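You operate a simulated robot arm through the tools that you are given. There is no shell and no other tool.

You run a simulated robot arm. Do the job below in one go: nothing can be reset, and whatever is moved stays where it is left.

Task
Roll the green plate's bubbles out, then seat it in the pull tray.
Fine: roll it on the rubber mat with the double roller, and park the roller on its rest.

Only the result counts: the job must be done as asked and must still hold three seconds after the hand-in. Knocking over, shifting, dropping, spilling or breaking anything else fails it.

Robot
A 7-joint arm with a two-finger parallel gripper, fixed in place. Base frame: the origin is on the floor under the middle of its stand, x ahead of it, y to its left, z up; the work surface is at about z = 0.86. Lengths are in m, angles in rad, forces in N, time in s.
It reaches about 1.247 m from its shoulder. Its first joint turns from -2.304 to 2.304 rad. Payload 3.91 kg.
Tool frame: the origin (TCP) lies between the finger pads and is the grasp point; the fingertips stand 0.03 m ahead of it; z points along the fingers, y is the line along which they close. Largest opening 0.11 m; finger width 0.02, thickness 0.01; the body of the gripper, 0.048 by 0.112 m, starts 0.055 m behind the TCP.
Orientation is told as [roll, pitch, yaw] about the base's x, y, z axes, in that order, counted from this pose: with the fingers straight down and closing along the base's y, the tool's x points along the base's -x, its y along +y and its z along -z.

Tools
- The arm moves only by the tool drive_tool. Its argument "plan" is a list of rows, each a list of 3 entries, a list of its own where there are three numbers: the shift along the base's x, y, z in m, then the turn, a rotation vector about the base's x, y, z in rad, then the closure, from 0 (fully open) to 1 (shut). In form: [[[x, y, z], [wx, wy, wz], grip], ...]. A call has 1 to 20 rows; each row is the pose to reach, as a shift and turn from the pose commanded when the call began. A row lasts 0.2 s, in which the tool goes at most 0.05 m and 0.15 rad; a call with a longer step from one row to the next is refused whole, and so is a gripper value outside its range. A pose out of reach is approached as far as the arm can. The call stops where the force on the tool passes 90 N (or 10 N more than at its start, if that is more) or the arm is blocked; 0.2 s more then pass. Each finger travels about 0.108 m/s and halts on what it meets, pressing with about 39 N; the grip force reading is that of the motor and also rises with nothing between the fingers. The clock runs only during rows and for 0.2 s after the last one: add rows that repeat a pose to give the fingers time. It gives the time, the measured TCP pose, the force on the tool (base axes), the opening and the grip force at its end, in the units of the frame above (readings bear some noise), with the torque about the TCP (base axes, N m) and any sound that the robot's microphone picked up.
- Cameras (640 x 400 px; columns grow to the right, rows downward): "scene" is fixed at [0.2274, -0.5004, 1.6148]; the picture's right is [0.90, -0.44, 0.00], its down [-0.19, -0.39, -0.90] and it looks along [0.40, 0.81, -0.43] (base axes); focal length 350 px, centre (320, 200). "wrist" rides on the gripper at [0.072, 0.017, -0.103] in the tool frame; the picture's right is [-0.23, 0.97, 0.00], its down [-0.76, -0.18, -0.62] and it looks along [-0.61, -0.14, 0.78] (tool axes); focal length 222 px, centre (320, 200). There is no depth. A picture from a camera that has moved, and an enlarged one, comes with that camera's place and axes in the base frame and with its lens. The place of the scene camera against the robot may be out by one fixed shift of up to 0.012 m in any direction.
- grab_frame(camera): a new picture of that camera. No time passes.
- enlarge(camera, box): a new picture of the part [left, top, right, bottom] of that camera's present view, enlarged. No time passes.
- job_done(): hands the job in; it is judged then, once.

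Places have to be worked out from the pictures, the camera data and where the tool is seen. Open the gripper and draw the arm clear of the work before you hand the job in, unless the task says otherwise.

The tools are called after "Call:" by a JSON object that holds its "name" and its "arguments". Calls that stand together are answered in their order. drive_tool: Moves the arm, as the interface text tells. Its arguments: {"type":"object","properties":{"plan":{"type":"array"}},"required":["plan"]} The other tools are called the same way: grab_frame (camera) takes a picture; enlarge (camera, box) takes an enlarged picture of a part of a camera's view; job_done () hands the job in.

At the start:

```text
clock: 0.0
tool_pos: [0.2958, 0.6239, 1.2046]
ee_rot: [-0.002, 0.001, 0.001]
force: [-0.4, -0.9, 0.1]
wrist_torque: [-0.01, 0.01, 0.03]
finger_gap: 0.1099
finger_force: 0.0
```

scene: 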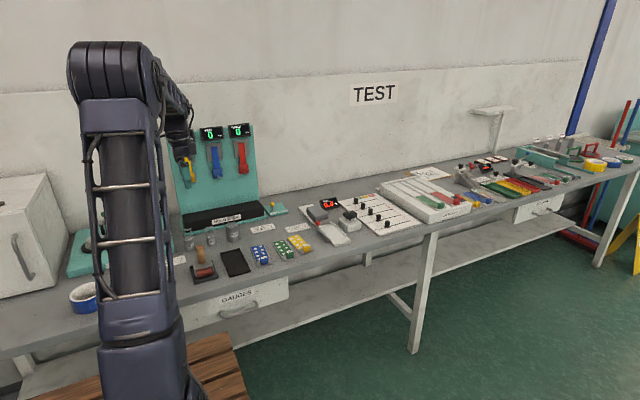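
wrist: 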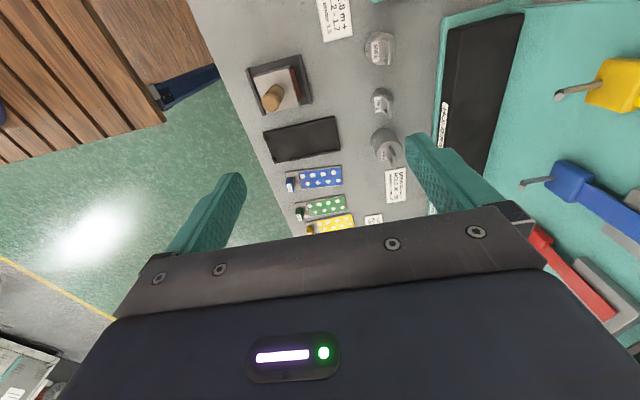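

I'll begin by taking enlarged looks at the area with the roller, mat, and plates.

Call:
{"name": "enlarge", "arguments": {"camera": "scene", "box": [160, 190, 340, 310]}}

Call:
{"name": "enlarge", "arguments": {"camera": "wrist", "box": [220, 0, 420, 240]}}

Call:
{"name": "enlarge", "arguments": {"camera": "scene", "box": [290, 160, 480, 280]}}

Call:
{"name": "enlarge", "arguments": {"camera": "scene", "box": [440, 100, 640, 230]}}

```text
3.33 times, centred on (250, 250) of scene
camera zoom: at [0.2274, -0.5004, 1.6148], right [0.9, -0.44, 0.0], down [-0.19, -0.39, -0.9], along [0.4, 0.81, -0.43], focal length 1167 px, centre (553, 33)
```

zoom: 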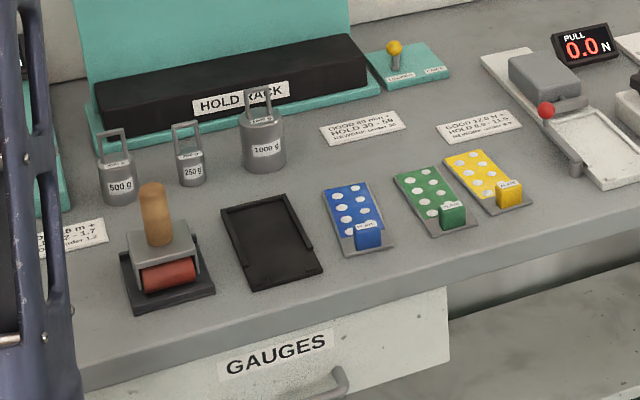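

```text
1.67 times, centred on (320, 120) of wrist
camera zoom: at [0.2224, 0.6405, 1.3074], right [0.23, 0.97, 0.0], down [0.76, -0.18, 0.62], along [0.61, -0.14, -0.78], focal length 370 px, centre (320, 333)
```

zoom: 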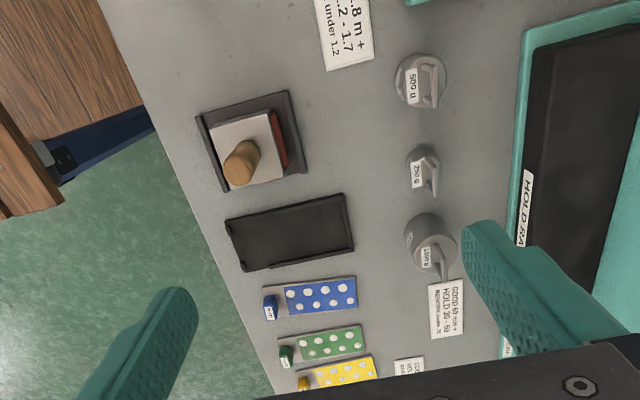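

```text
3.33 times, centred on (385, 220) of scene
camera zoom: at [0.2274, -0.5004, 1.6148], right [0.9, -0.44, 0.0], down [-0.19, -0.39, -0.9], along [0.4, 0.81, -0.43], focal length 1167 px, centre (103, 133)
```

zoom: 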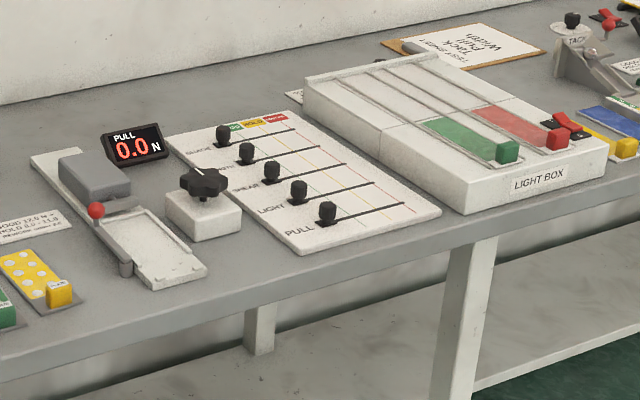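

```text
3.08 times, centred on (540, 165) of scene
camera zoom: at [0.2274, -0.5004, 1.6148], right [0.9, -0.44, 0.0], down [-0.19, -0.39, -0.9], along [0.4, 0.81, -0.43], focal length 1077 px, centre (-357, 308)
```

zoom: 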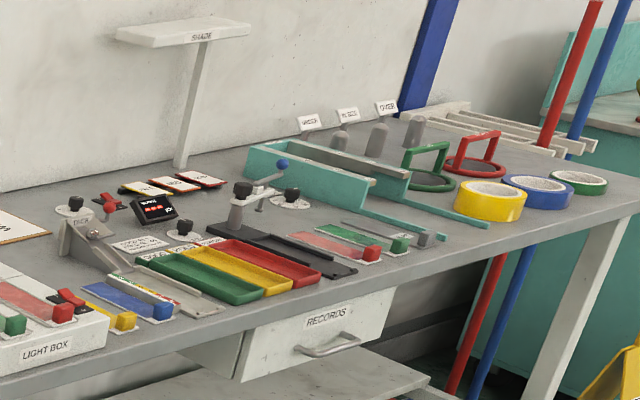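

The green plate with bubbles looks to be around (0.597, 0.56), the mat around (0.41, 0.56), and the roller on its rest around (0.296, 0.55). I'll move the hand high and to the right for a better view of the plates and the pull tester.

Call:
{"name": "drive_tool", "arguments": {"plan": [[[0.04, -0.015, 0], [0, 0, 0], 0], [[0.08, -0.03, 0], [0, 0, 0], 0], [[0.12, -0.045, 0], [0, 0, 0], 0], [[0.16, -0.06, 0], [0, 0, 0], 0], [[0.2, -0.07, 0], [0, 0, 0], 0], [[0.2, -0.07, 0], [0, 0, 0], 0]]}}

Call:
{"name": "grab_frame", "arguments": {"camera": "wrist"}}

Call:
{"name": "grab_frame", "arguments": {"camera": "scene"}}

```text
clock: 1.4
tool_pos: [0.4951, 0.554, 1.2036]
ee_rot: [0.001, 0.002, 0.002]
force: [0.2, 0.3, 0.4]
wrist_torque: [0.03, -0.02, -0.03]
finger_gap: 0.1101
finger_force: 0.0
```

```text
taken
camera wrist: at [0.4225, 0.5702, 1.3072], right [0.23, 0.97, 0.0], down [0.76, -0.18, 0.62], along [0.61, -0.14, -0.78], focal length 222 px, centre (320, 200)
```

wrist: 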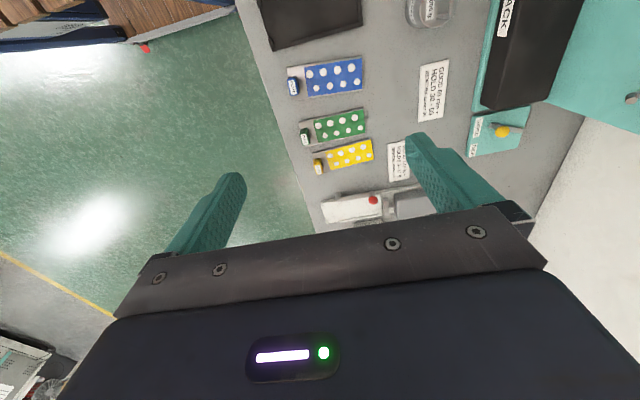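

```text
taken
```

scene: 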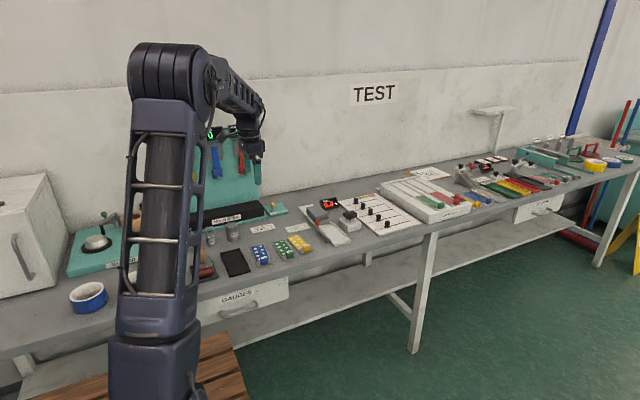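

The plates are in view now; the pull tester is further to the right. I'll move another 0.2 m along x to see it squarely.

Call:
{"name": "drive_tool", "arguments": {"plan": [[[0.05, 0, 0], [0, 0, 0], 0], [[0.1, 0, 0], [0, 0, 0], 0], [[0.15, 0, 0], [0, 0, 0], 0], [[0.2, 0, 0], [0, 0, 0], 0], [[0.2, 0, 0], [0, 0, 0], 0]]}}

Call:
{"name": "grab_frame", "arguments": {"camera": "wrist"}}

Call:
{"name": "enlarge", "arguments": {"camera": "wrist", "box": [250, 0, 450, 200]}}

Call:
{"name": "enlarge", "arguments": {"camera": "scene", "box": [290, 190, 370, 250]}}

Call:
{"name": "enlarge", "arguments": {"camera": "scene", "box": [210, 220, 320, 290]}}

```text
clock: 2.6
tool_pos: [0.696, 0.5533, 1.2043]
ee_rot: [0.0, -0.001, -0.002]
force: [-0.5, 0.8, -0.1]
wrist_torque: [0.02, 0.0, 0.02]
finger_gap: 0.1099
finger_force: 0.1
```

```text
taken
camera wrist: at [0.6222, 0.5704, 1.3082], right [0.23, 0.97, 0.0], down [0.76, -0.18, 0.62], along [0.61, -0.14, -0.78], focal length 222 px, centre (320, 200)
```

wrist: 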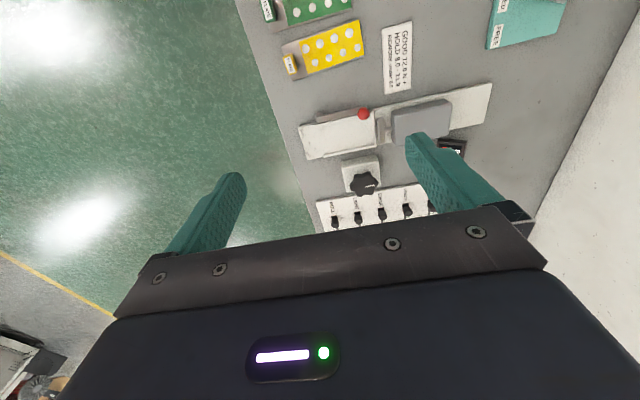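

```text
2.00 times, centred on (350, 100) of wrist
camera zoom: at [0.6222, 0.5704, 1.3082], right [0.23, 0.97, 0.0], down [0.76, -0.18, 0.62], along [0.61, -0.14, -0.78], focal length 444 px, centre (260, 400)
```

zoom: 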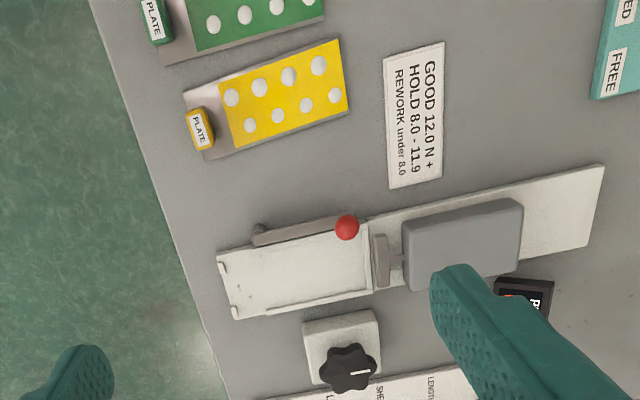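

```text
6.67 times, centred on (330, 220) of scene
camera zoom: at [0.2274, -0.5004, 1.6148], right [0.9, -0.44, 0.0], down [-0.19, -0.39, -0.9], along [0.4, 0.81, -0.43], focal length 2334 px, centre (253, 67)
```

zoom: 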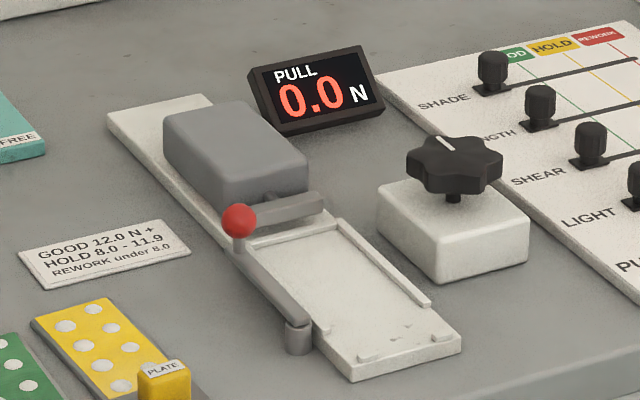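

```text
5.71 times, centred on (265, 255) of scene
camera zoom: at [0.2274, -0.5004, 1.6148], right [0.9, -0.44, 0.0], down [-0.19, -0.39, -0.9], along [0.4, 0.81, -0.43], focal length 2000 px, centre (634, -114)
```

zoom: 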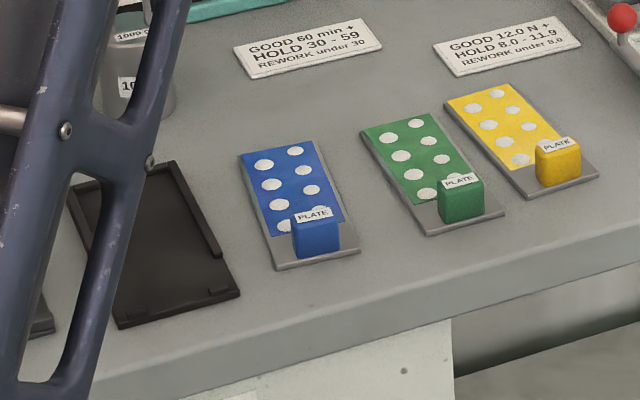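

The pull tray appears at x ≈ 0.77–0.84, y ≈ 0.49–0.64, with an open lever on its left side. I'll go lower for a precise look at the tray and the plates.

Call:
{"name": "drive_tool", "arguments": {"plan": [[[-0.01, 0, -0.05], [0, 0, 0], 0], [[-0.02, 0, -0.095], [0, 0, 0], 0], [[-0.03, 0, -0.14], [0, 0, 0], 0], [[-0.03, 0, -0.14], [0, 0, 0], 0]]}}

Call:
{"name": "grab_frame", "arguments": {"camera": "wrist"}}

Call:
{"name": "enlarge", "arguments": {"camera": "wrist", "box": [240, 0, 460, 220]}}

```text
refused: row 1 steps farther than a row can; nothing moved
```

```text
taken
camera wrist: at [0.6222, 0.5704, 1.3082], right [0.23, 0.97, 0.0], down [0.76, -0.18, 0.62], along [0.61, -0.14, -0.78], focal length 222 px, centre (320, 200)
```

wrist: 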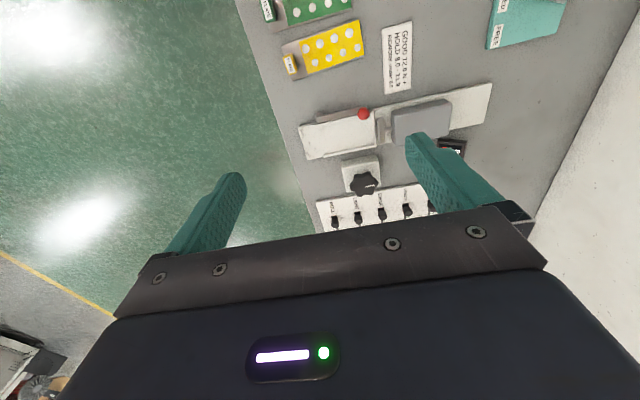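

```text
1.82 times, centred on (350, 110) of wrist
camera zoom: at [0.6222, 0.5704, 1.3082], right [0.23, 0.97, 0.0], down [0.76, -0.18, 0.62], along [0.61, -0.14, -0.78], focal length 404 px, centre (266, 364)
```

zoom: 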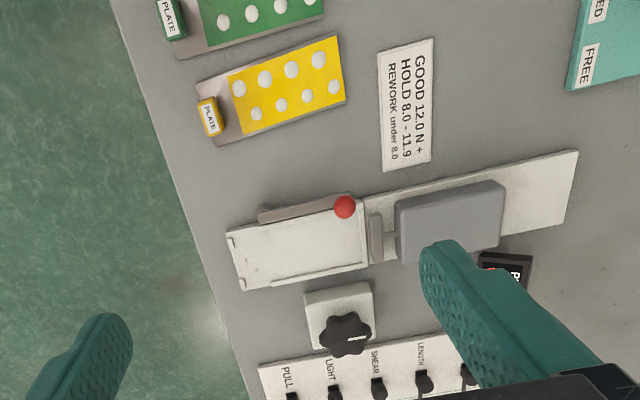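

The first step was a hair too long, so nothing moved. I'll repeat the descent in smaller steps to see the tray closely.

Call:
{"name": "drive_tool", "arguments": {"plan": [[[-0.008, 0, -0.04], [0, 0, 0], 0], [[-0.016, 0, -0.08], [0, 0, 0], 0], [[-0.024, 0, -0.12], [0, 0, 0], 0], [[-0.03, 0, -0.15], [0, 0, 0], 0], [[-0.03, 0, -0.15], [0, 0, 0], 0]]}}

Call:
{"name": "grab_frame", "arguments": {"camera": "wrist"}}

Call:
{"name": "enlarge", "arguments": {"camera": "wrist", "box": [240, 0, 460, 220]}}

```text
clock: 3.8
tool_pos: [0.6671, 0.5544, 1.054]
ee_rot: [-0.001, -0.001, 0.001]
force: [0.3, -0.5, -0.7]
wrist_torque: [0.0, -0.02, 0.01]
finger_gap: 0.1101
finger_force: 0.2
```

```text
taken
camera wrist: at [0.5923, 0.5712, 1.1576], right [0.23, 0.97, 0.0], down [0.76, -0.18, 0.62], along [0.61, -0.14, -0.78], focal length 222 px, centre (320, 200)
```

wrist: 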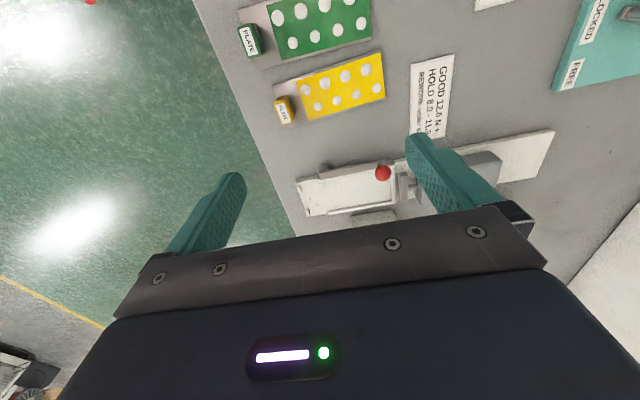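

```text
1.82 times, centred on (350, 110) of wrist
camera zoom: at [0.5923, 0.5712, 1.1576], right [0.23, 0.97, 0.0], down [0.76, -0.18, 0.62], along [0.61, -0.14, -0.78], focal length 404 px, centre (266, 364)
```

zoom: 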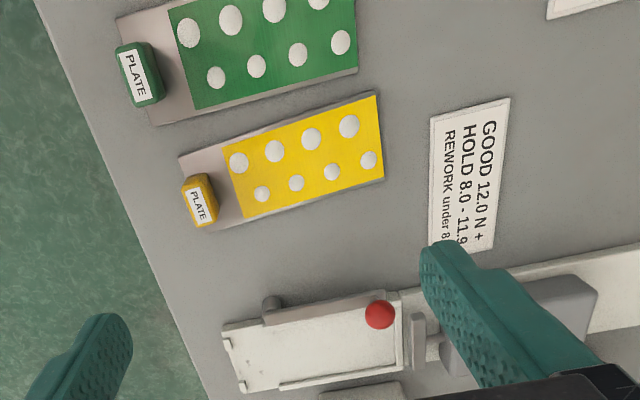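

The tray and plates are clear from here. Next I'll move back toward −x for a close look at the green plate and its handle.

Call:
{"name": "drive_tool", "arguments": {"plan": [[[-0.05, 0, 0], [0, 0, 0], 0], [[-0.1, 0, 0], [0, 0, 0], 0], [[-0.15, 0, 0], [0, 0, 0], 0], [[-0.19, 0, -0.02], [0, 0, 0], 0], [[-0.19, 0, -0.02], [0, 0, 0], 0]]}}

Call:
{"name": "grab_frame", "arguments": {"camera": "wrist"}}

Call:
{"name": "enlarge", "arguments": {"camera": "wrist", "box": [220, 40, 400, 220]}}

Call:
{"name": "enlarge", "arguments": {"camera": "wrist", "box": [200, 0, 400, 100]}}

```text
clock: 5.0
tool_pos: [0.4763, 0.5532, 1.0341]
ee_rot: [0.002, -0.001, 0.0]
force: [-0.1, -0.7, -0.2]
wrist_torque: [-0.02, 0.02, -0.04]
finger_gap: 0.1099
finger_force: 0.0
```

```text
taken
camera wrist: at [0.403, 0.5698, 1.1373], right [0.23, 0.97, 0.0], down [0.76, -0.18, 0.62], along [0.61, -0.14, -0.78], focal length 222 px, centre (320, 200)
```

wrist: 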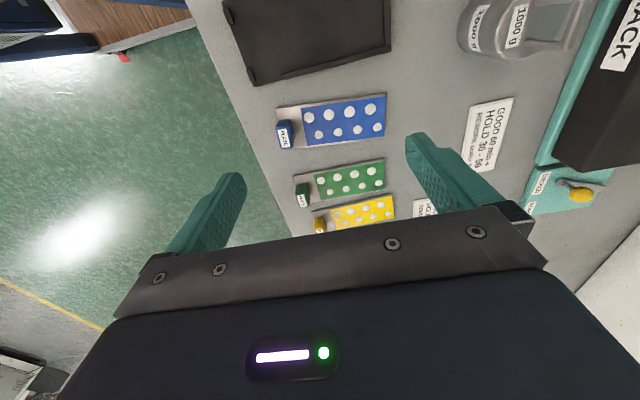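

```text
2.22 times, centred on (310, 130) of wrist
camera zoom: at [0.403, 0.5698, 1.1373], right [0.23, 0.97, 0.0], down [0.76, -0.18, 0.62], along [0.61, -0.14, -0.78], focal length 494 px, centre (342, 356)
```

zoom: 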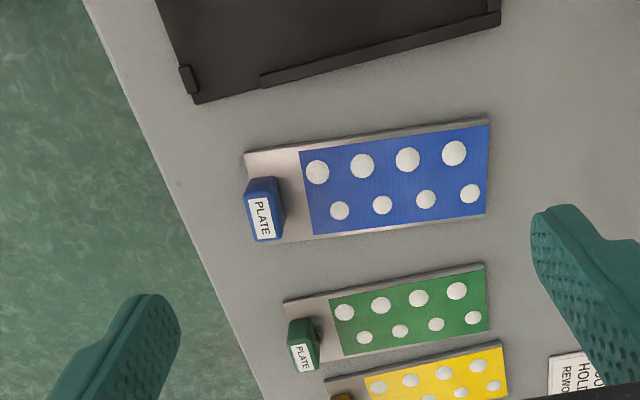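

```text
3.20 times, centred on (300, 50) of wrist
camera zoom: at [0.403, 0.5698, 1.1373], right [0.23, 0.97, 0.0], down [0.76, -0.18, 0.62], along [0.61, -0.14, -0.78], focal length 711 px, centre (384, 680)
```

zoom: 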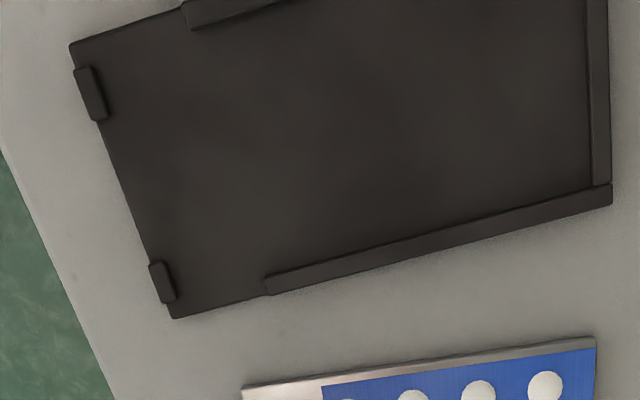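

The mat has side rims, a far rim and two near stops, spanning about x 0.369–0.442 and y 0.485–0.635. The green plate spans about x 0.565–0.618 and y 0.493–0.622. Now I'll rise and move back to look closely at the roller on its rest.

Call:
{"name": "drive_tool", "arguments": {"plan": [[[-0.02, 0, 0.04], [0, 0, 0], 0], [[-0.06, 0, 0.06], [0, 0, 0], 0], [[-0.11, 0, 0.066], [0, 0, 0], 0], [[-0.16, 0, 0.066], [0, 0, 0], 0], [[-0.21, 0, 0.066], [0, 0, 0], 0], [[-0.26, 0, 0.066], [0, 0, 0], 0], [[-0.3, 0, 0.066], [0, 0, 0], 0], [[-0.3, 0, 0.066], [0, 0, 0], 0]]}}

Call:
{"name": "grab_frame", "arguments": {"camera": "wrist"}}

Call:
{"name": "enlarge", "arguments": {"camera": "wrist", "box": [230, 20, 410, 200]}}

Call:
{"name": "enlarge", "arguments": {"camera": "scene", "box": [170, 220, 260, 300]}}

```text
refused: row 3 steps farther than a row can; nothing moved
```

```text
taken
camera wrist: at [0.403, 0.5698, 1.1373], right [0.23, 0.97, 0.0], down [0.76, -0.18, 0.62], along [0.61, -0.14, -0.78], focal length 222 px, centre (320, 200)
```

wrist: 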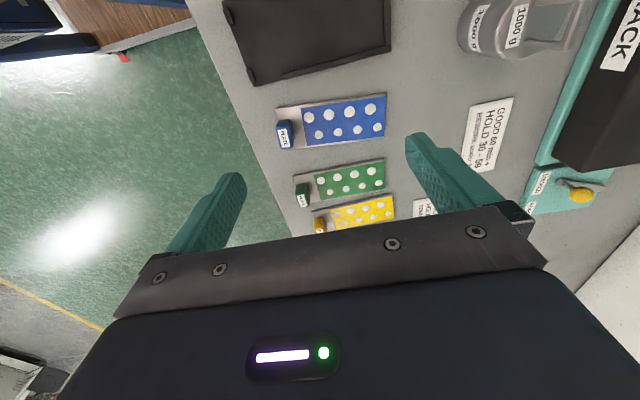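

```text
2.22 times, centred on (320, 110) of wrist
camera zoom: at [0.403, 0.5698, 1.1373], right [0.23, 0.97, 0.0], down [0.76, -0.18, 0.62], along [0.61, -0.14, -0.78], focal length 494 px, centre (320, 400)
```

zoom: 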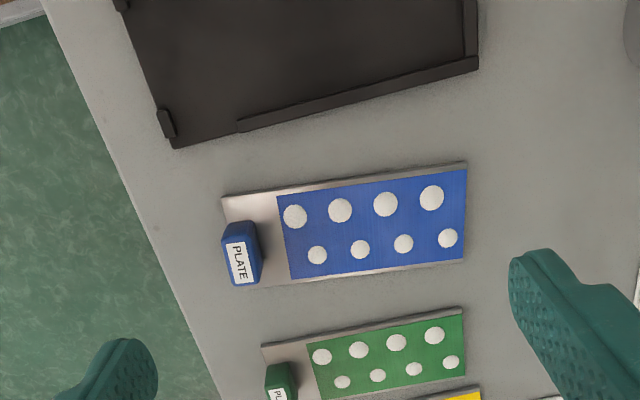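

```text
5.00 times, centred on (215, 260) of scene
camera zoom: at [0.2274, -0.5004, 1.6148], right [0.9, -0.44, 0.0], down [-0.19, -0.39, -0.9], along [0.4, 0.81, -0.43], focal length 1750 px, centre (845, -100)
```

zoom: 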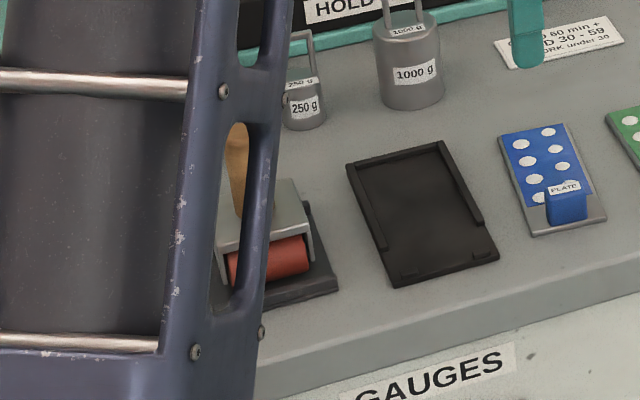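

Step length overshot by a fraction again; I'll keep steps clearly under 0.05 m and go up and back to view the roller.

Call:
{"name": "drive_tool", "arguments": {"plan": [[[-0.01, 0, 0.04], [0, 0, 0], 0], [[-0.04, 0, 0.066], [0, 0, 0], 0], [[-0.08, 0, 0.066], [0, 0, 0], 0], [[-0.12, 0, 0.066], [0, 0, 0], 0], [[-0.16, 0, 0.066], [0, 0, 0], 0], [[-0.2, 0, 0.066], [0, 0, 0], 0], [[-0.24, 0, 0.066], [0, 0, 0], 0], [[-0.28, 0, 0.066], [0, 0, 0], 0], [[-0.3, 0, 0.066], [0, 0, 0], 0], [[-0.3, 0, 0.066], [0, 0, 0], 0]]}}

Call:
{"name": "grab_frame", "arguments": {"camera": "wrist"}}

Call:
{"name": "enlarge", "arguments": {"camera": "wrist", "box": [230, 20, 410, 200]}}

Call:
{"name": "enlarge", "arguments": {"camera": "scene", "box": [150, 220, 260, 300]}}

```text
clock: 7.2
tool_pos: [0.1756, 0.5532, 1.1006]
ee_rot: [0.002, 0.001, 0.001]
force: [0.1, 0.6, -0.6]
wrist_torque: [-0.01, 0.01, 0.02]
finger_gap: 0.1097
finger_force: 0.0
```

```text
taken
camera wrist: at [0.1029, 0.5709, 1.2042], right [0.23, 0.97, 0.0], down [0.76, -0.18, 0.62], along [0.61, -0.14, -0.78], focal length 222 px, centre (320, 200)
```

wrist: 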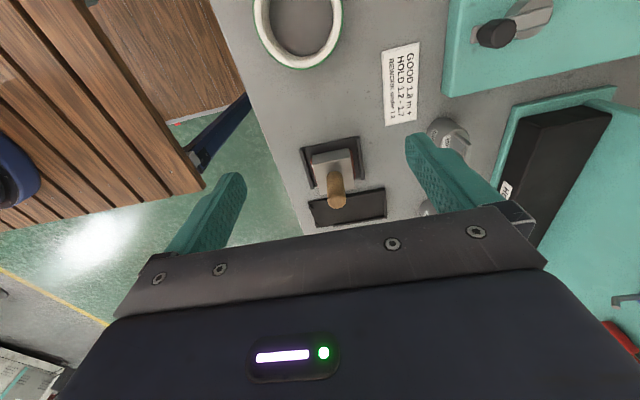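

```text
2.22 times, centred on (320, 110) of wrist
camera zoom: at [0.1029, 0.5709, 1.2042], right [0.23, 0.97, 0.0], down [0.76, -0.18, 0.62], along [0.61, -0.14, -0.78], focal length 494 px, centre (320, 400)
```

zoom: 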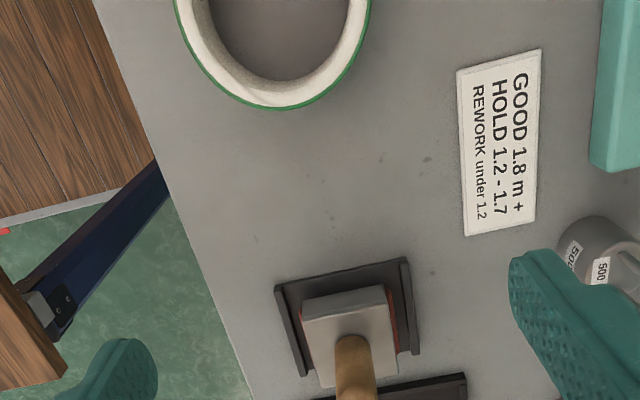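

```text
5.00 times, centred on (205, 260) of scene
camera zoom: at [0.2274, -0.5004, 1.6148], right [0.9, -0.44, 0.0], down [-0.19, -0.39, -0.9], along [0.4, 0.81, -0.43], focal length 1750 px, centre (895, -100)
```

zoom: 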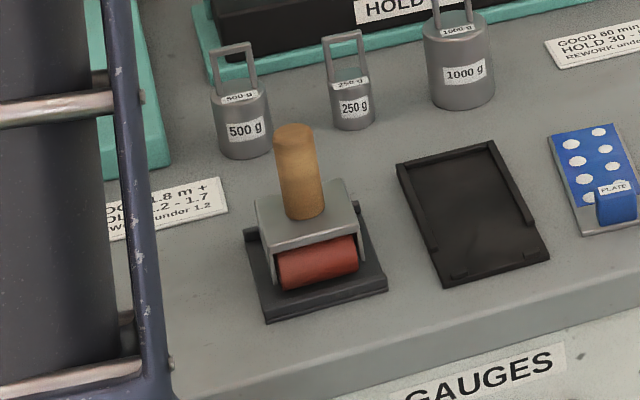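

The roller's peg is visible; I'll zoom in on it in the wrist view to fix its position.

Call:
{"name": "enlarge", "arguments": {"camera": "wrist", "box": [280, 120, 400, 230]}}

Call:
{"name": "enlarge", "arguments": {"camera": "scene", "box": [190, 235, 240, 290]}}

```text
3.64 times, centred on (340, 175) of wrist
camera zoom: at [0.1029, 0.5709, 1.2042], right [0.23, 0.97, 0.0], down [0.76, -0.18, 0.62], along [0.61, -0.14, -0.78], focal length 808 px, centre (247, 291)
```

zoom: 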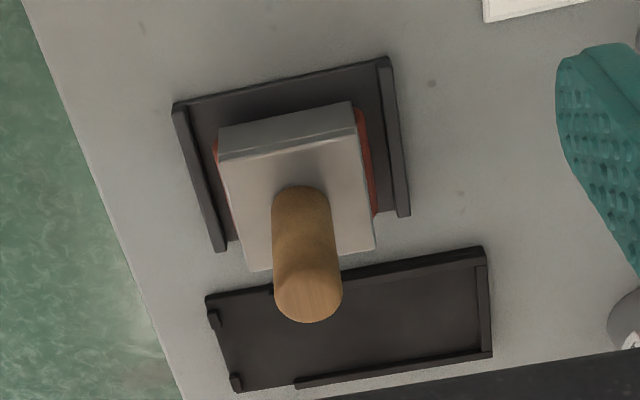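

```text
7.27 times, centred on (215, 262) of scene
camera zoom: at [0.2274, -0.5004, 1.6148], right [0.9, -0.44, 0.0], down [-0.19, -0.39, -0.9], along [0.4, 0.81, -0.43], focal length 2546 px, centre (1084, -254)
```

zoom: 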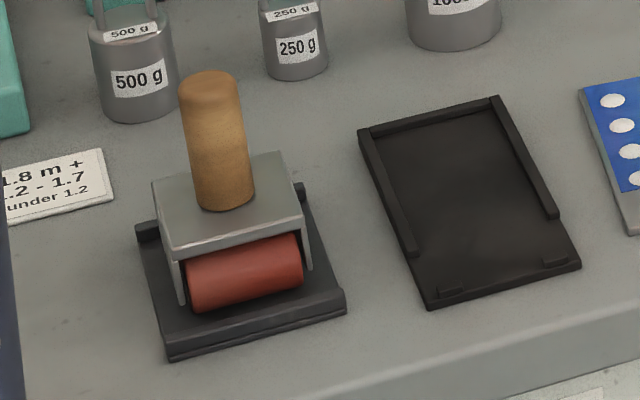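

The roller block is centred near (0.292, 0.550), with a peg about 0.025 m thick from z≈0.91 to 0.97. Now I'll zoom in on the green plate's handle from the scene camera to estimate its height.

Call:
{"name": "enlarge", "arguments": {"camera": "scene", "box": [270, 235, 310, 265]}}

Call:
{"name": "enlarge", "arguments": {"camera": "scene", "box": [310, 205, 360, 250]}}

```text
13.33 times, centred on (290, 250) of scene
camera zoom: at [0.2274, -0.5004, 1.6148], right [0.9, -0.44, 0.0], down [-0.19, -0.39, -0.9], along [0.4, 0.81, -0.43], focal length 4667 px, centre (720, -467)
```

zoom: 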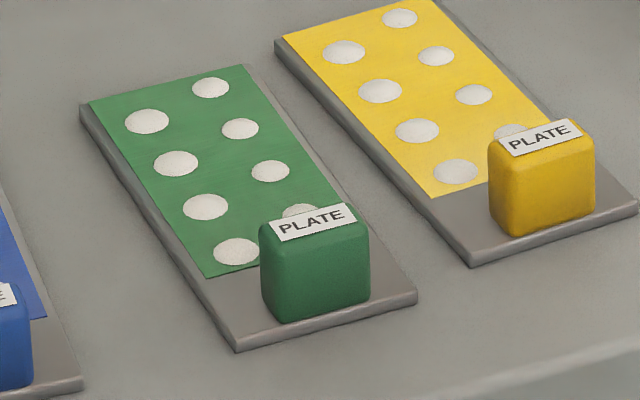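

```text
8.89 times, centred on (335, 228) of scene
camera zoom: at [0.2274, -0.5004, 1.6148], right [0.9, -0.44, 0.0], down [-0.19, -0.39, -0.9], along [0.4, 0.81, -0.43], focal length 3111 px, centre (187, -44)
```

zoom: 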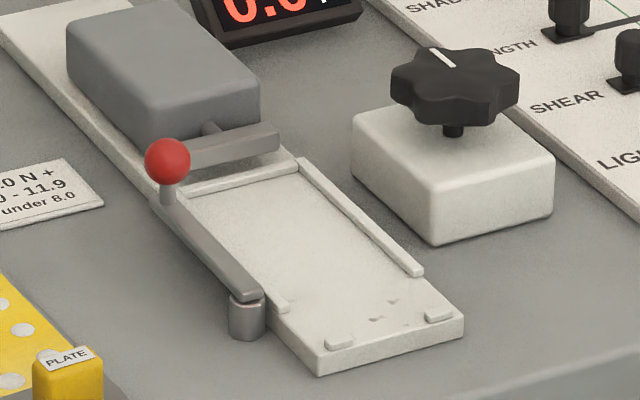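

The handle is about 0.029 m wide in x, thin in y, and roughly 0.025 m tall, centred near (0.592, 0.501). I'll move above it with the fingers half closed and stop at z≈0.945 to check alignment.

Call:
{"name": "drive_tool", "arguments": {"plan": [[[0.045, 0, 0], [0, 0, 0], 0.2], [[0.09, 0, 0], [0, 0, 0], 0.4], [[0.135, 0, 0], [0, 0, 0], 0.5], [[0.18, 0, 0], [0, 0, 0], 0.5], [[0.225, 0, 0], [0, 0, 0], 0.5], [[0.27, -0.01, 0], [0, 0, 0], 0.5], [[0.315, -0.02, 0], [0, 0, 0], 0.5], [[0.36, -0.035, 0], [0, 0, 0], 0.5], [[0.4, -0.0526, 0], [0, 0, 0], 0.5], [[0.416, -0.0526, -0.04], [0, 0, 0], 0.5], [[0.416, -0.0526, -0.08], [0, 0, 0], 0.5], [[0.416, -0.0526, -0.12], [0, 0, 0], 0.5], [[0.416, -0.0526, -0.15], [0, 0, 0], 0.5], [[0.416, -0.0526, -0.15], [0, 0, 0], 0.5]]}}

Call:
{"name": "grab_frame", "arguments": {"camera": "wrist"}}

Call:
{"name": "enlarge", "arguments": {"camera": "scene", "box": [250, 215, 330, 270]}}

```text
clock: 10.2
tool_pos: [0.5923, 0.5016, 0.9505]
ee_rot: [0.001, 0.0, 0.002]
force: [-0.4, 1.2, -0.1]
wrist_torque: [0.01, -0.01, 0.03]
finger_gap: 0.055
finger_force: 0.1
```

```text
taken
camera wrist: at [0.5189, 0.5184, 1.053], right [0.23, 0.97, 0.0], down [0.76, -0.18, 0.62], along [0.61, -0.14, -0.78], focal length 222 px, centre (320, 200)
```

wrist: 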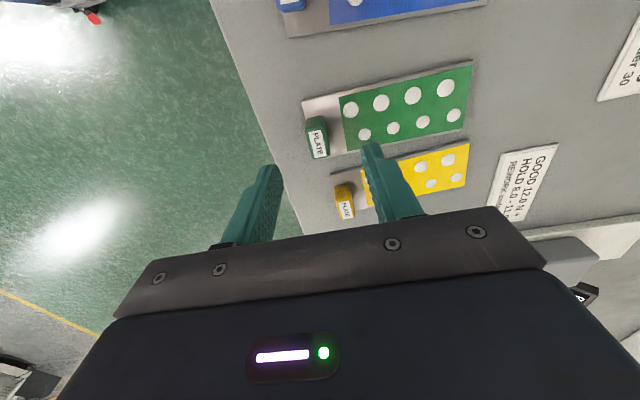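

```text
7.27 times, centred on (290, 242) of scene
camera zoom: at [0.2274, -0.5004, 1.6148], right [0.9, -0.44, 0.0], down [-0.19, -0.39, -0.9], along [0.4, 0.81, -0.43], focal length 2546 px, centre (538, -109)
```

zoom: 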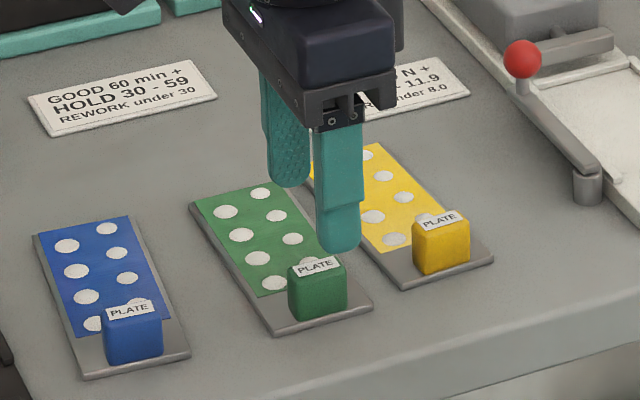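

The handle top sits at about (0.591, 0.500), between the fingers and centred. I'll lower 0.047 m so the fingertips are just above the plate surface and then close.

Call:
{"name": "drive_tool", "arguments": {"plan": [[[-0.001, -0.001, -0.02], [0, 0, 0], 0.5], [[-0.001, -0.001, -0.036], [0, 0, 0], 0.5], [[-0.001, -0.001, -0.047], [0, 0, 0], 0.5], [[-0.001, -0.001, -0.047], [0, 0, 0], 0.5], [[-0.001, -0.001, -0.047], [0, 0, 0], 0.7], [[-0.001, -0.001, -0.047], [0, 0, 0], 0.85], [[-0.001, -0.001, -0.047], [0, 0, 0], 1.0], [[-0.001, -0.001, -0.047], [0, 0, 0], 1.0], [[-0.001, -0.001, -0.047], [0, 0, 0], 1.0]]}}

Call:
{"name": "grab_frame", "arguments": {"camera": "wrist"}}

Call:
{"name": "enlarge", "arguments": {"camera": "scene", "box": [250, 215, 330, 270]}}

```text
clock: 12.2
tool_pos: [0.5913, 0.5001, 0.9018]
ee_rot: [0.001, 0.0, 0.001]
force: [0.6, -0.4, 0.1]
wrist_torque: [-0.01, -0.05, -0.04]
finger_gap: 0.0154
finger_force: 39.3
```

```text
taken
camera wrist: at [0.5173, 0.517, 1.0056], right [0.23, 0.97, 0.0], down [0.76, -0.18, 0.62], along [0.61, -0.14, -0.78], focal length 222 px, centre (320, 200)
```

wrist: 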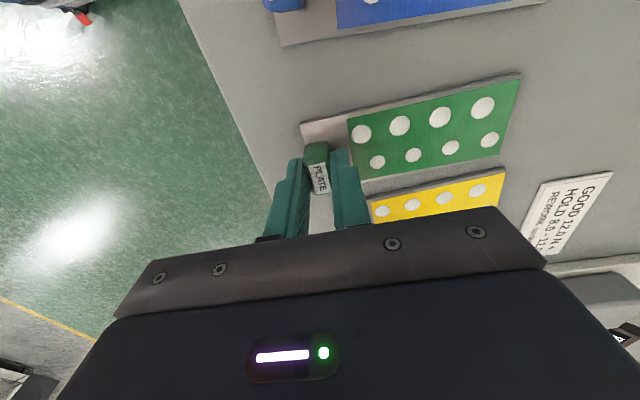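

```text
7.27 times, centred on (290, 242) of scene
camera zoom: at [0.2274, -0.5004, 1.6148], right [0.9, -0.44, 0.0], down [-0.19, -0.39, -0.9], along [0.4, 0.81, -0.43], focal length 2546 px, centre (538, -109)
```

zoom: 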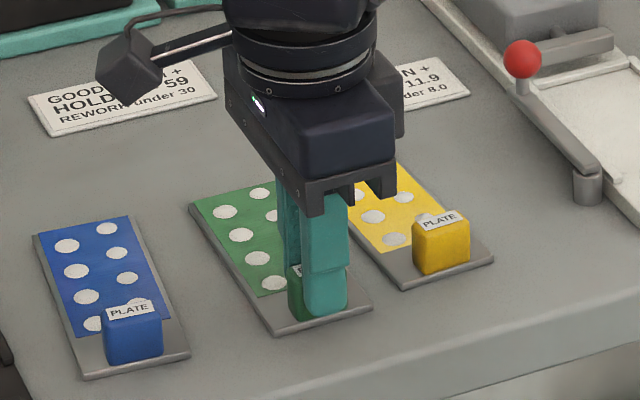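

The handle is gripped (gap 0.0154 m). Before lifting I'll enlarge the view to measure where the plate's edges lie relative to the tool.

Call:
{"name": "enlarge", "arguments": {"camera": "wrist", "box": [280, 50, 540, 220]}}

```text
2.35 times, centred on (410, 135) of wrist
camera zoom: at [0.5173, 0.517, 1.0056], right [0.23, 0.97, 0.0], down [0.76, -0.18, 0.62], along [0.61, -0.14, -0.78], focal length 523 px, centre (108, 353)
```

zoom: 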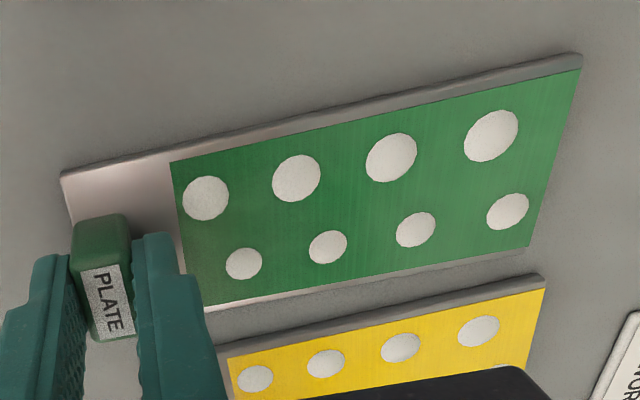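

The plate spans about x 0.5675–0.619 and y 0.4925–0.623 with no yaw, so it is 0.131 m long. I'll lift it, carry it over the mat and hover to check alignment.

Call:
{"name": "drive_tool", "arguments": {"plan": [[[0, 0, 0.02], [0, 0, 0], 1.0], [[0, 0, 0.05], [0, 0, 0], 1.0], [[0, 0, 0.08], [0, 0, 0], 1.0], [[-0.03, 0, 0.09], [0, 0, 0], 1.0], [[-0.07, 0, 0.09], [0, 0, 0], 1.0], [[-0.11, 0.001, 0.09], [0, 0, 0], 1.0], [[-0.15, 0.002, 0.09], [0, 0, 0], 1.0], [[-0.1874, 0.0026, 0.08], [0, 0, 0], 1.0], [[-0.1874, 0.0026, 0.055], [0, 0, 0], 1.0], [[-0.1874, 0.0026, 0.035], [0, 0, 0], 1.0], [[-0.1874, 0.0026, 0.035], [0, 0, 0], 1.0]]}}

Call:
{"name": "grab_frame", "arguments": {"camera": "wrist"}}

Call:
{"name": "enlarge", "arguments": {"camera": "wrist", "box": [280, 50, 540, 220]}}

Call:
{"name": "enlarge", "arguments": {"camera": "scene", "box": [205, 225, 285, 285]}}

```text
clock: 14.6
tool_pos: [0.403, 0.5027, 0.9375]
ee_rot: [0.001, 0.0, -0.001]
force: [-0.1, -0.6, -3.3]
wrist_torque: [-0.12, 0.01, 0.01]
finger_gap: 0.0154
finger_force: 39.1
```

```text
taken
camera wrist: at [0.3296, 0.519, 1.0412], right [0.23, 0.97, 0.0], down [0.76, -0.18, 0.62], along [0.61, -0.14, -0.78], focal length 222 px, centre (320, 200)
```

wrist: 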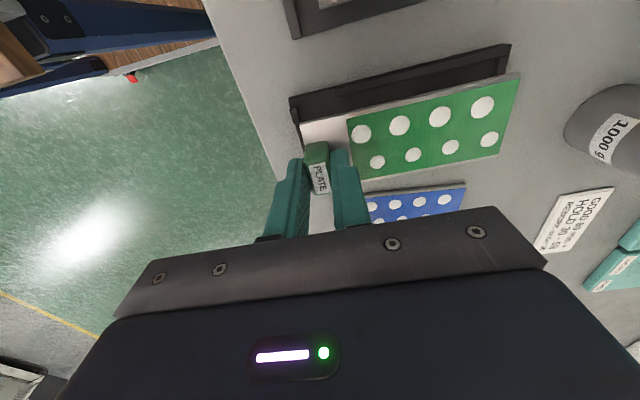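

```text
2.35 times, centred on (410, 135) of wrist
camera zoom: at [0.3296, 0.519, 1.0412], right [0.23, 0.97, 0.0], down [0.76, -0.18, 0.62], along [0.61, -0.14, -0.78], focal length 523 px, centre (108, 353)
```

zoom: 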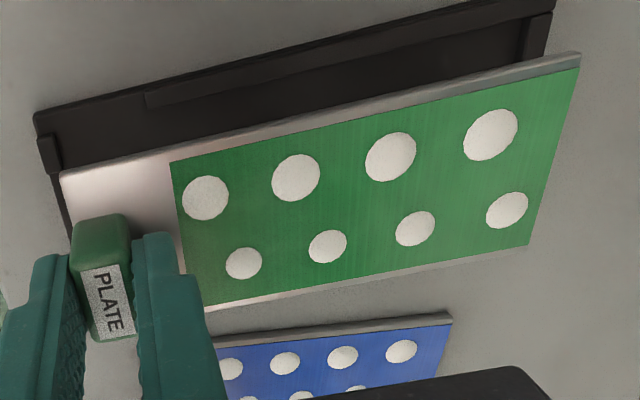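

```text
6.67 times, centred on (245, 255) of scene
camera zoom: at [0.2274, -0.5004, 1.6148], right [0.9, -0.44, 0.0], down [-0.19, -0.39, -0.9], along [0.4, 0.81, -0.43], focal length 2334 px, centre (820, -167)
```

zoom: 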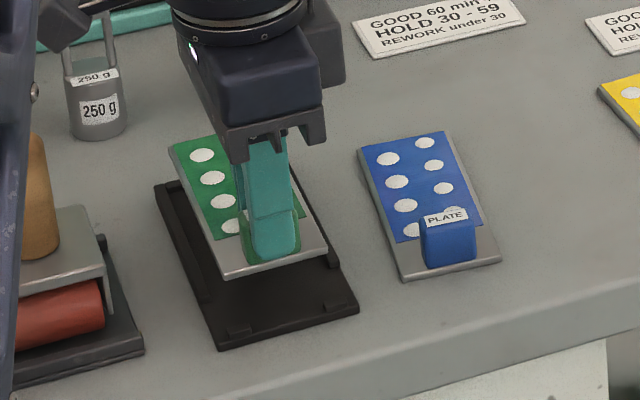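

The plate sits unchanged in the hand, and the mat interior measured from here (y 0.492–0.630, centre x ≈ 0.406) matches the planned drop. I'll lower it slowly into the mat.

Call:
{"name": "drive_tool", "arguments": {"plan": [[[0, 0, -0.01], [0, 0, 0], 1.0], [[0, 0, -0.018], [0, 0, 0], 1.0], [[0, 0, -0.024], [0, 0, 0], 1.0], [[0, 0, -0.024], [0, 0, 0], 1.0]]}}

Call:
{"name": "enlarge", "arguments": {"camera": "wrist", "box": [280, 50, 540, 220]}}

Call:
{"name": "enlarge", "arguments": {"camera": "scene", "box": [205, 225, 285, 285]}}

```text
clock: 15.6
tool_pos: [0.403, 0.5019, 0.9141]
ee_rot: [0.001, 0.0, 0.001]
force: [-0.5, 0.7, -2.6]
wrist_torque: [-0.13, 0.01, 0.01]
finger_gap: 0.0154
finger_force: 38.4
```

```text
2.35 times, centred on (410, 135) of wrist
camera zoom: at [0.3297, 0.5191, 1.0169], right [0.23, 0.97, 0.0], down [0.76, -0.18, 0.62], along [0.61, -0.14, -0.78], focal length 523 px, centre (108, 353)
```

zoom: 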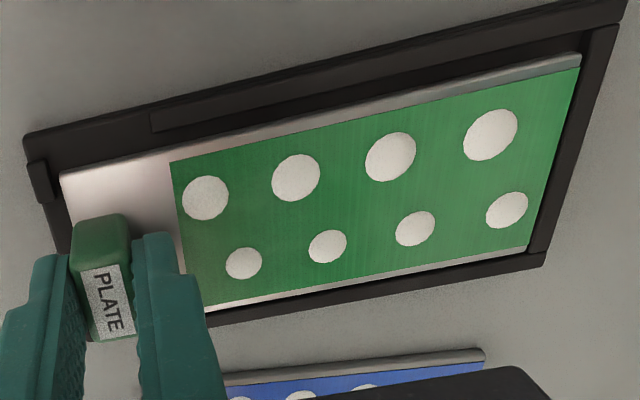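

```text
6.67 times, centred on (245, 255) of scene
camera zoom: at [0.2274, -0.5004, 1.6148], right [0.9, -0.44, 0.0], down [-0.19, -0.39, -0.9], along [0.4, 0.81, -0.43], focal length 2334 px, centre (820, -167)
```

zoom: 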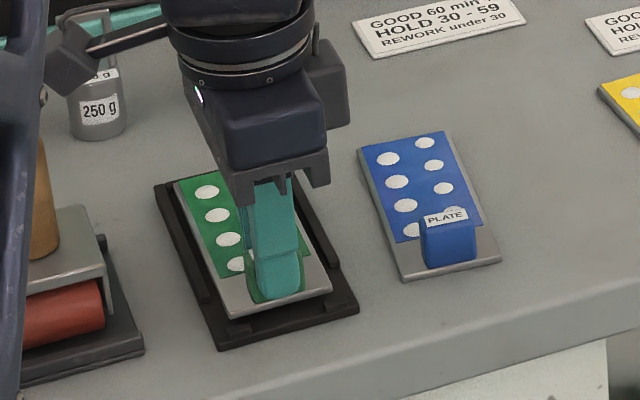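

Alignment looks right on all sides. I'll lower further in millimetre steps until it rests on the mat.

Call:
{"name": "drive_tool", "arguments": {"plan": [[[0, 0, -0.002], [0, 0, 0], 1.0], [[0, 0, -0.004], [0, 0, 0], 1.0], [[0, 0, -0.005], [0, 0, 0], 1.0], [[0, 0, -0.005], [0, 0, 0], 1.0]]}}

```text
clock: 16.6
tool_pos: [0.4029, 0.5015, 0.909]
ee_rot: [0.0, 0.0, 0.0]
force: [0.2, 0.6, -3.1]
wrist_torque: [-0.12, 0.04, 0.02]
finger_gap: 0.0156
finger_force: 39.3
```

It's still hanging freely (−3.1 N), so I'll keep lowering by small steps.

Call:
{"name": "drive_tool", "arguments": {"plan": [[[0, 0, -0.001], [0, 0, 0], 1.0], [[0, 0, -0.001], [0, 0, 0], 1.0], [[0, 0, -0.002], [0, 0, 0], 1.0], [[0, 0, -0.002], [0, 0, 0], 1.0]]}}

```text
clock: 17.6
tool_pos: [0.4032, 0.503, 0.9085]
ee_rot: [0.0, -0.002, 0.001]
force: [1.1, -6.5, 25.7]
wrist_torque: [-0.19, 0.28, 0.05]
finger_gap: 0.0158
finger_force: 39.4
```

There is contact now (25.7 N). I'll back off 1 mm and look to see whether the plate is flat in the mat.

Call:
{"name": "drive_tool", "arguments": {"plan": [[[0, 0, 0.001], [0, 0, 0], 1.0], [[0, 0, 0.001], [0, 0, 0], 1.0]]}}

Call:
{"name": "enlarge", "arguments": {"camera": "wrist", "box": [280, 50, 540, 220]}}

Call:
{"name": "enlarge", "arguments": {"camera": "scene", "box": [210, 235, 270, 280]}}

```text
clock: 18.2
tool_pos: [0.4036, 0.5025, 0.9085]
ee_rot: [0.001, 0.0, 0.001]
force: [6.7, 1.8, 17.0]
wrist_torque: [-0.02, -0.16, -0.06]
finger_gap: 0.0155
finger_force: 39.0
```

```text
2.35 times, centred on (410, 135) of wrist
camera zoom: at [0.33, 0.5193, 1.0115], right [0.23, 0.97, 0.0], down [0.76, -0.18, 0.62], along [0.61, -0.14, -0.78], focal length 523 px, centre (108, 353)
```

zoom: 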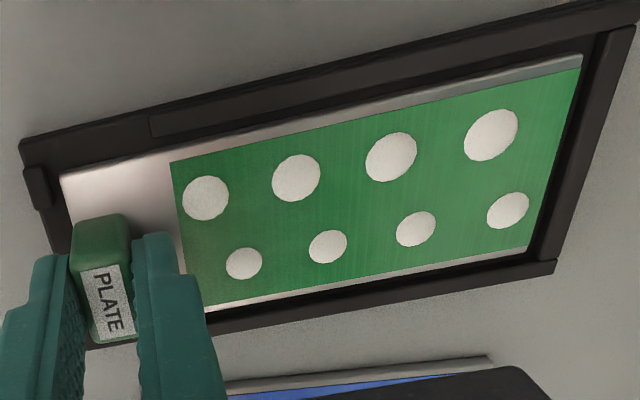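

```text
8.89 times, centred on (240, 258) of scene
camera zoom: at [0.2274, -0.5004, 1.6148], right [0.9, -0.44, 0.0], down [-0.19, -0.39, -0.9], along [0.4, 0.81, -0.43], focal length 3111 px, centre (1031, -311)
```

zoom: 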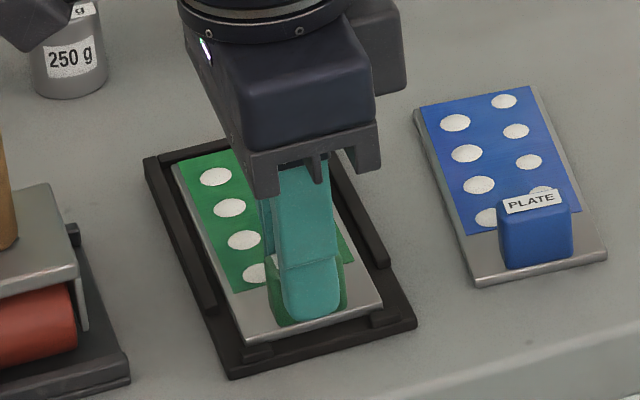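

The plate lies within the rims. I'll open the fingers a bit, lift straight up clear of the handle, and check.

Call:
{"name": "drive_tool", "arguments": {"plan": [[[0, 0, 0.0], [0, 0, 0], 0.8], [[0, 0, 0.0], [0, 0, 0], 0.65], [[0, 0, 0.001], [0, 0, 0], 0.6], [[0, 0, 0.01], [0, 0, 0], 0.6], [[0, 0, 0.03], [0, 0, 0], 0.6], [[0, 0, 0.06], [0, 0, 0], 0.6], [[0, 0, 0.1], [0, 0, 0], 0.5], [[0, 0, 0.13], [0, 0, 0], 0.5], [[0, 0, 0.13], [0, 0, 0], 0.5]]}}

Call:
{"name": "enlarge", "arguments": {"camera": "scene", "box": [205, 225, 285, 285]}}

Call:
{"name": "grab_frame", "arguments": {"camera": "wrist"}}

```text
clock: 20.2
tool_pos: [0.4022, 0.5015, 1.0392]
ee_rot: [-0.001, 0.0, 0.0]
force: [-0.3, -0.3, -0.9]
wrist_torque: [0.0, -0.01, -0.02]
finger_gap: 0.055
finger_force: 0.0
```

```text
6.67 times, centred on (245, 255) of scene
camera zoom: at [0.2274, -0.5004, 1.6148], right [0.9, -0.44, 0.0], down [-0.19, -0.39, -0.9], along [0.4, 0.81, -0.43], focal length 2334 px, centre (820, -167)
```

zoom: 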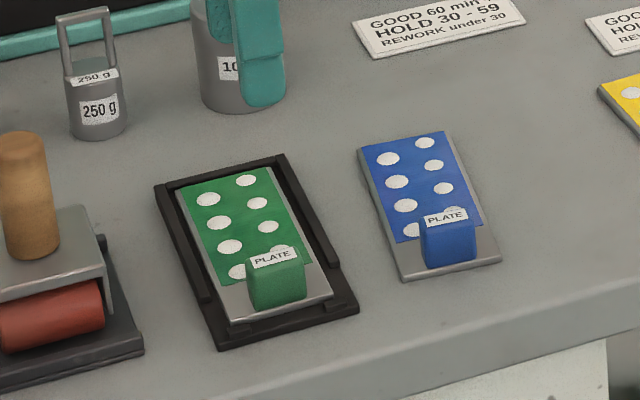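

```text
taken
camera wrist: at [0.3299, 0.5194, 1.1423], right [0.23, 0.97, 0.0], down [0.76, -0.18, 0.62], along [0.61, -0.14, -0.78], focal length 222 px, centre (320, 200)
```

wrist: 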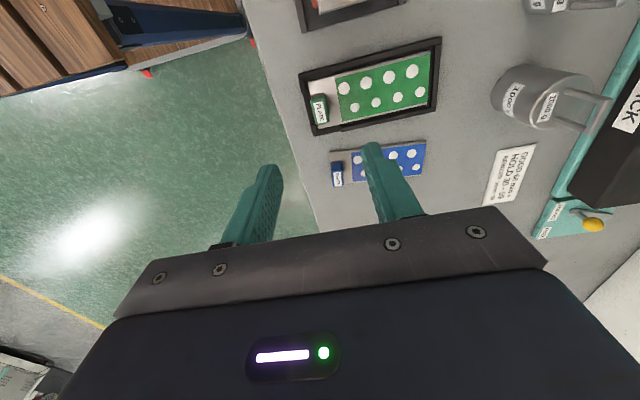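

The plate rests flat inside the mat's rims. Let me measure it there before getting the roller.

Call:
{"name": "enlarge", "arguments": {"camera": "wrist", "box": [280, 20, 460, 150]}}

```text
3.08 times, centred on (370, 85) of wrist
camera zoom: at [0.3299, 0.5194, 1.1423], right [0.23, 0.97, 0.0], down [0.76, -0.18, 0.62], along [0.61, -0.14, -0.78], focal length 684 px, centre (166, 554)
```

zoom: 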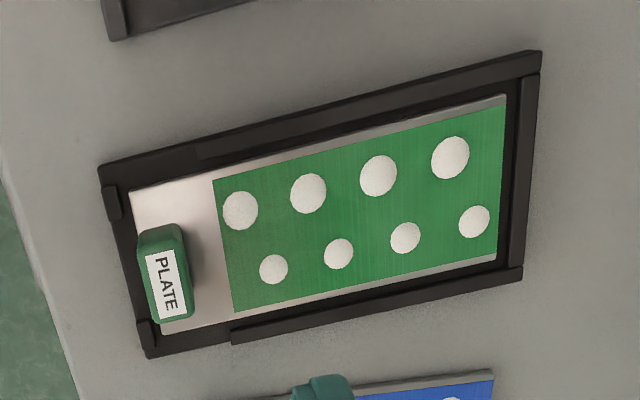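

Bubbles lie at about x 0.394 / 0.417 and y 0.532–0.615, with the plate well centred in the mat. Now I'll go up and over to the roller peg near (0.294, 0.550), opening the fingers fully.

Call:
{"name": "drive_tool", "arguments": {"plan": [[[0, 0.01, 0.03], [0, 0, 0], 0.3], [[-0.03, 0.02, 0.06], [0, 0, 0], 0.15], [[-0.065, 0.035, 0.06], [0, 0, 0], 0], [[-0.1, 0.047, 0.06], [0, 0, 0], 0], [[-0.135, 0.047, 0.06], [0, 0, 0], 0], [[-0.165, 0.047, 0.06], [0, 0, 0], 0], [[-0.165, 0.047, 0.06], [0, 0, 0], 0]]}}

Call:
{"name": "enlarge", "arguments": {"camera": "wrist", "box": [260, 60, 420, 220]}}

Call:
{"name": "enlarge", "arguments": {"camera": "scene", "box": [170, 190, 270, 290]}}

```text
clock: 21.8
tool_pos: [0.2379, 0.5496, 1.0985]
ee_rot: [0.0, 0.0, -0.001]
force: [0.1, 0.7, -0.7]
wrist_torque: [-0.01, 0.0, 0.0]
finger_gap: 0.11
finger_force: 0.0
```

```text
2.50 times, centred on (340, 140) of wrist
camera zoom: at [0.1652, 0.5664, 1.2019], right [0.23, 0.97, 0.0], down [0.76, -0.18, 0.62], along [0.61, -0.14, -0.78], focal length 555 px, centre (270, 350)
```

zoom: 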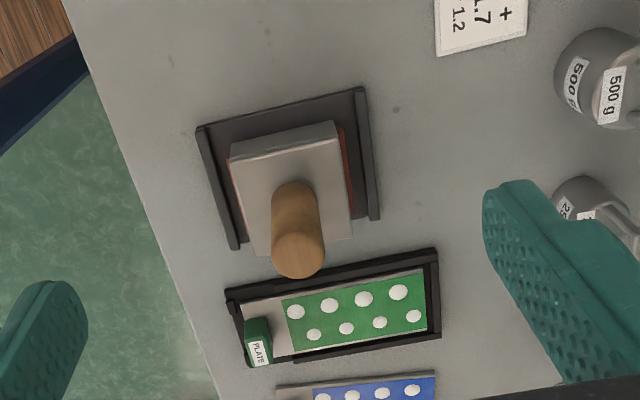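

```text
4.00 times, centred on (220, 240) of scene
camera zoom: at [0.2274, -0.5004, 1.6148], right [0.9, -0.44, 0.0], down [-0.19, -0.39, -0.9], along [0.4, 0.81, -0.43], focal length 1400 px, centre (720, 40)
```

zoom: 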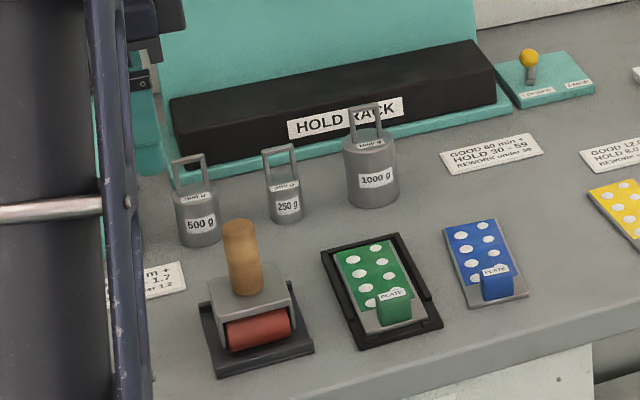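

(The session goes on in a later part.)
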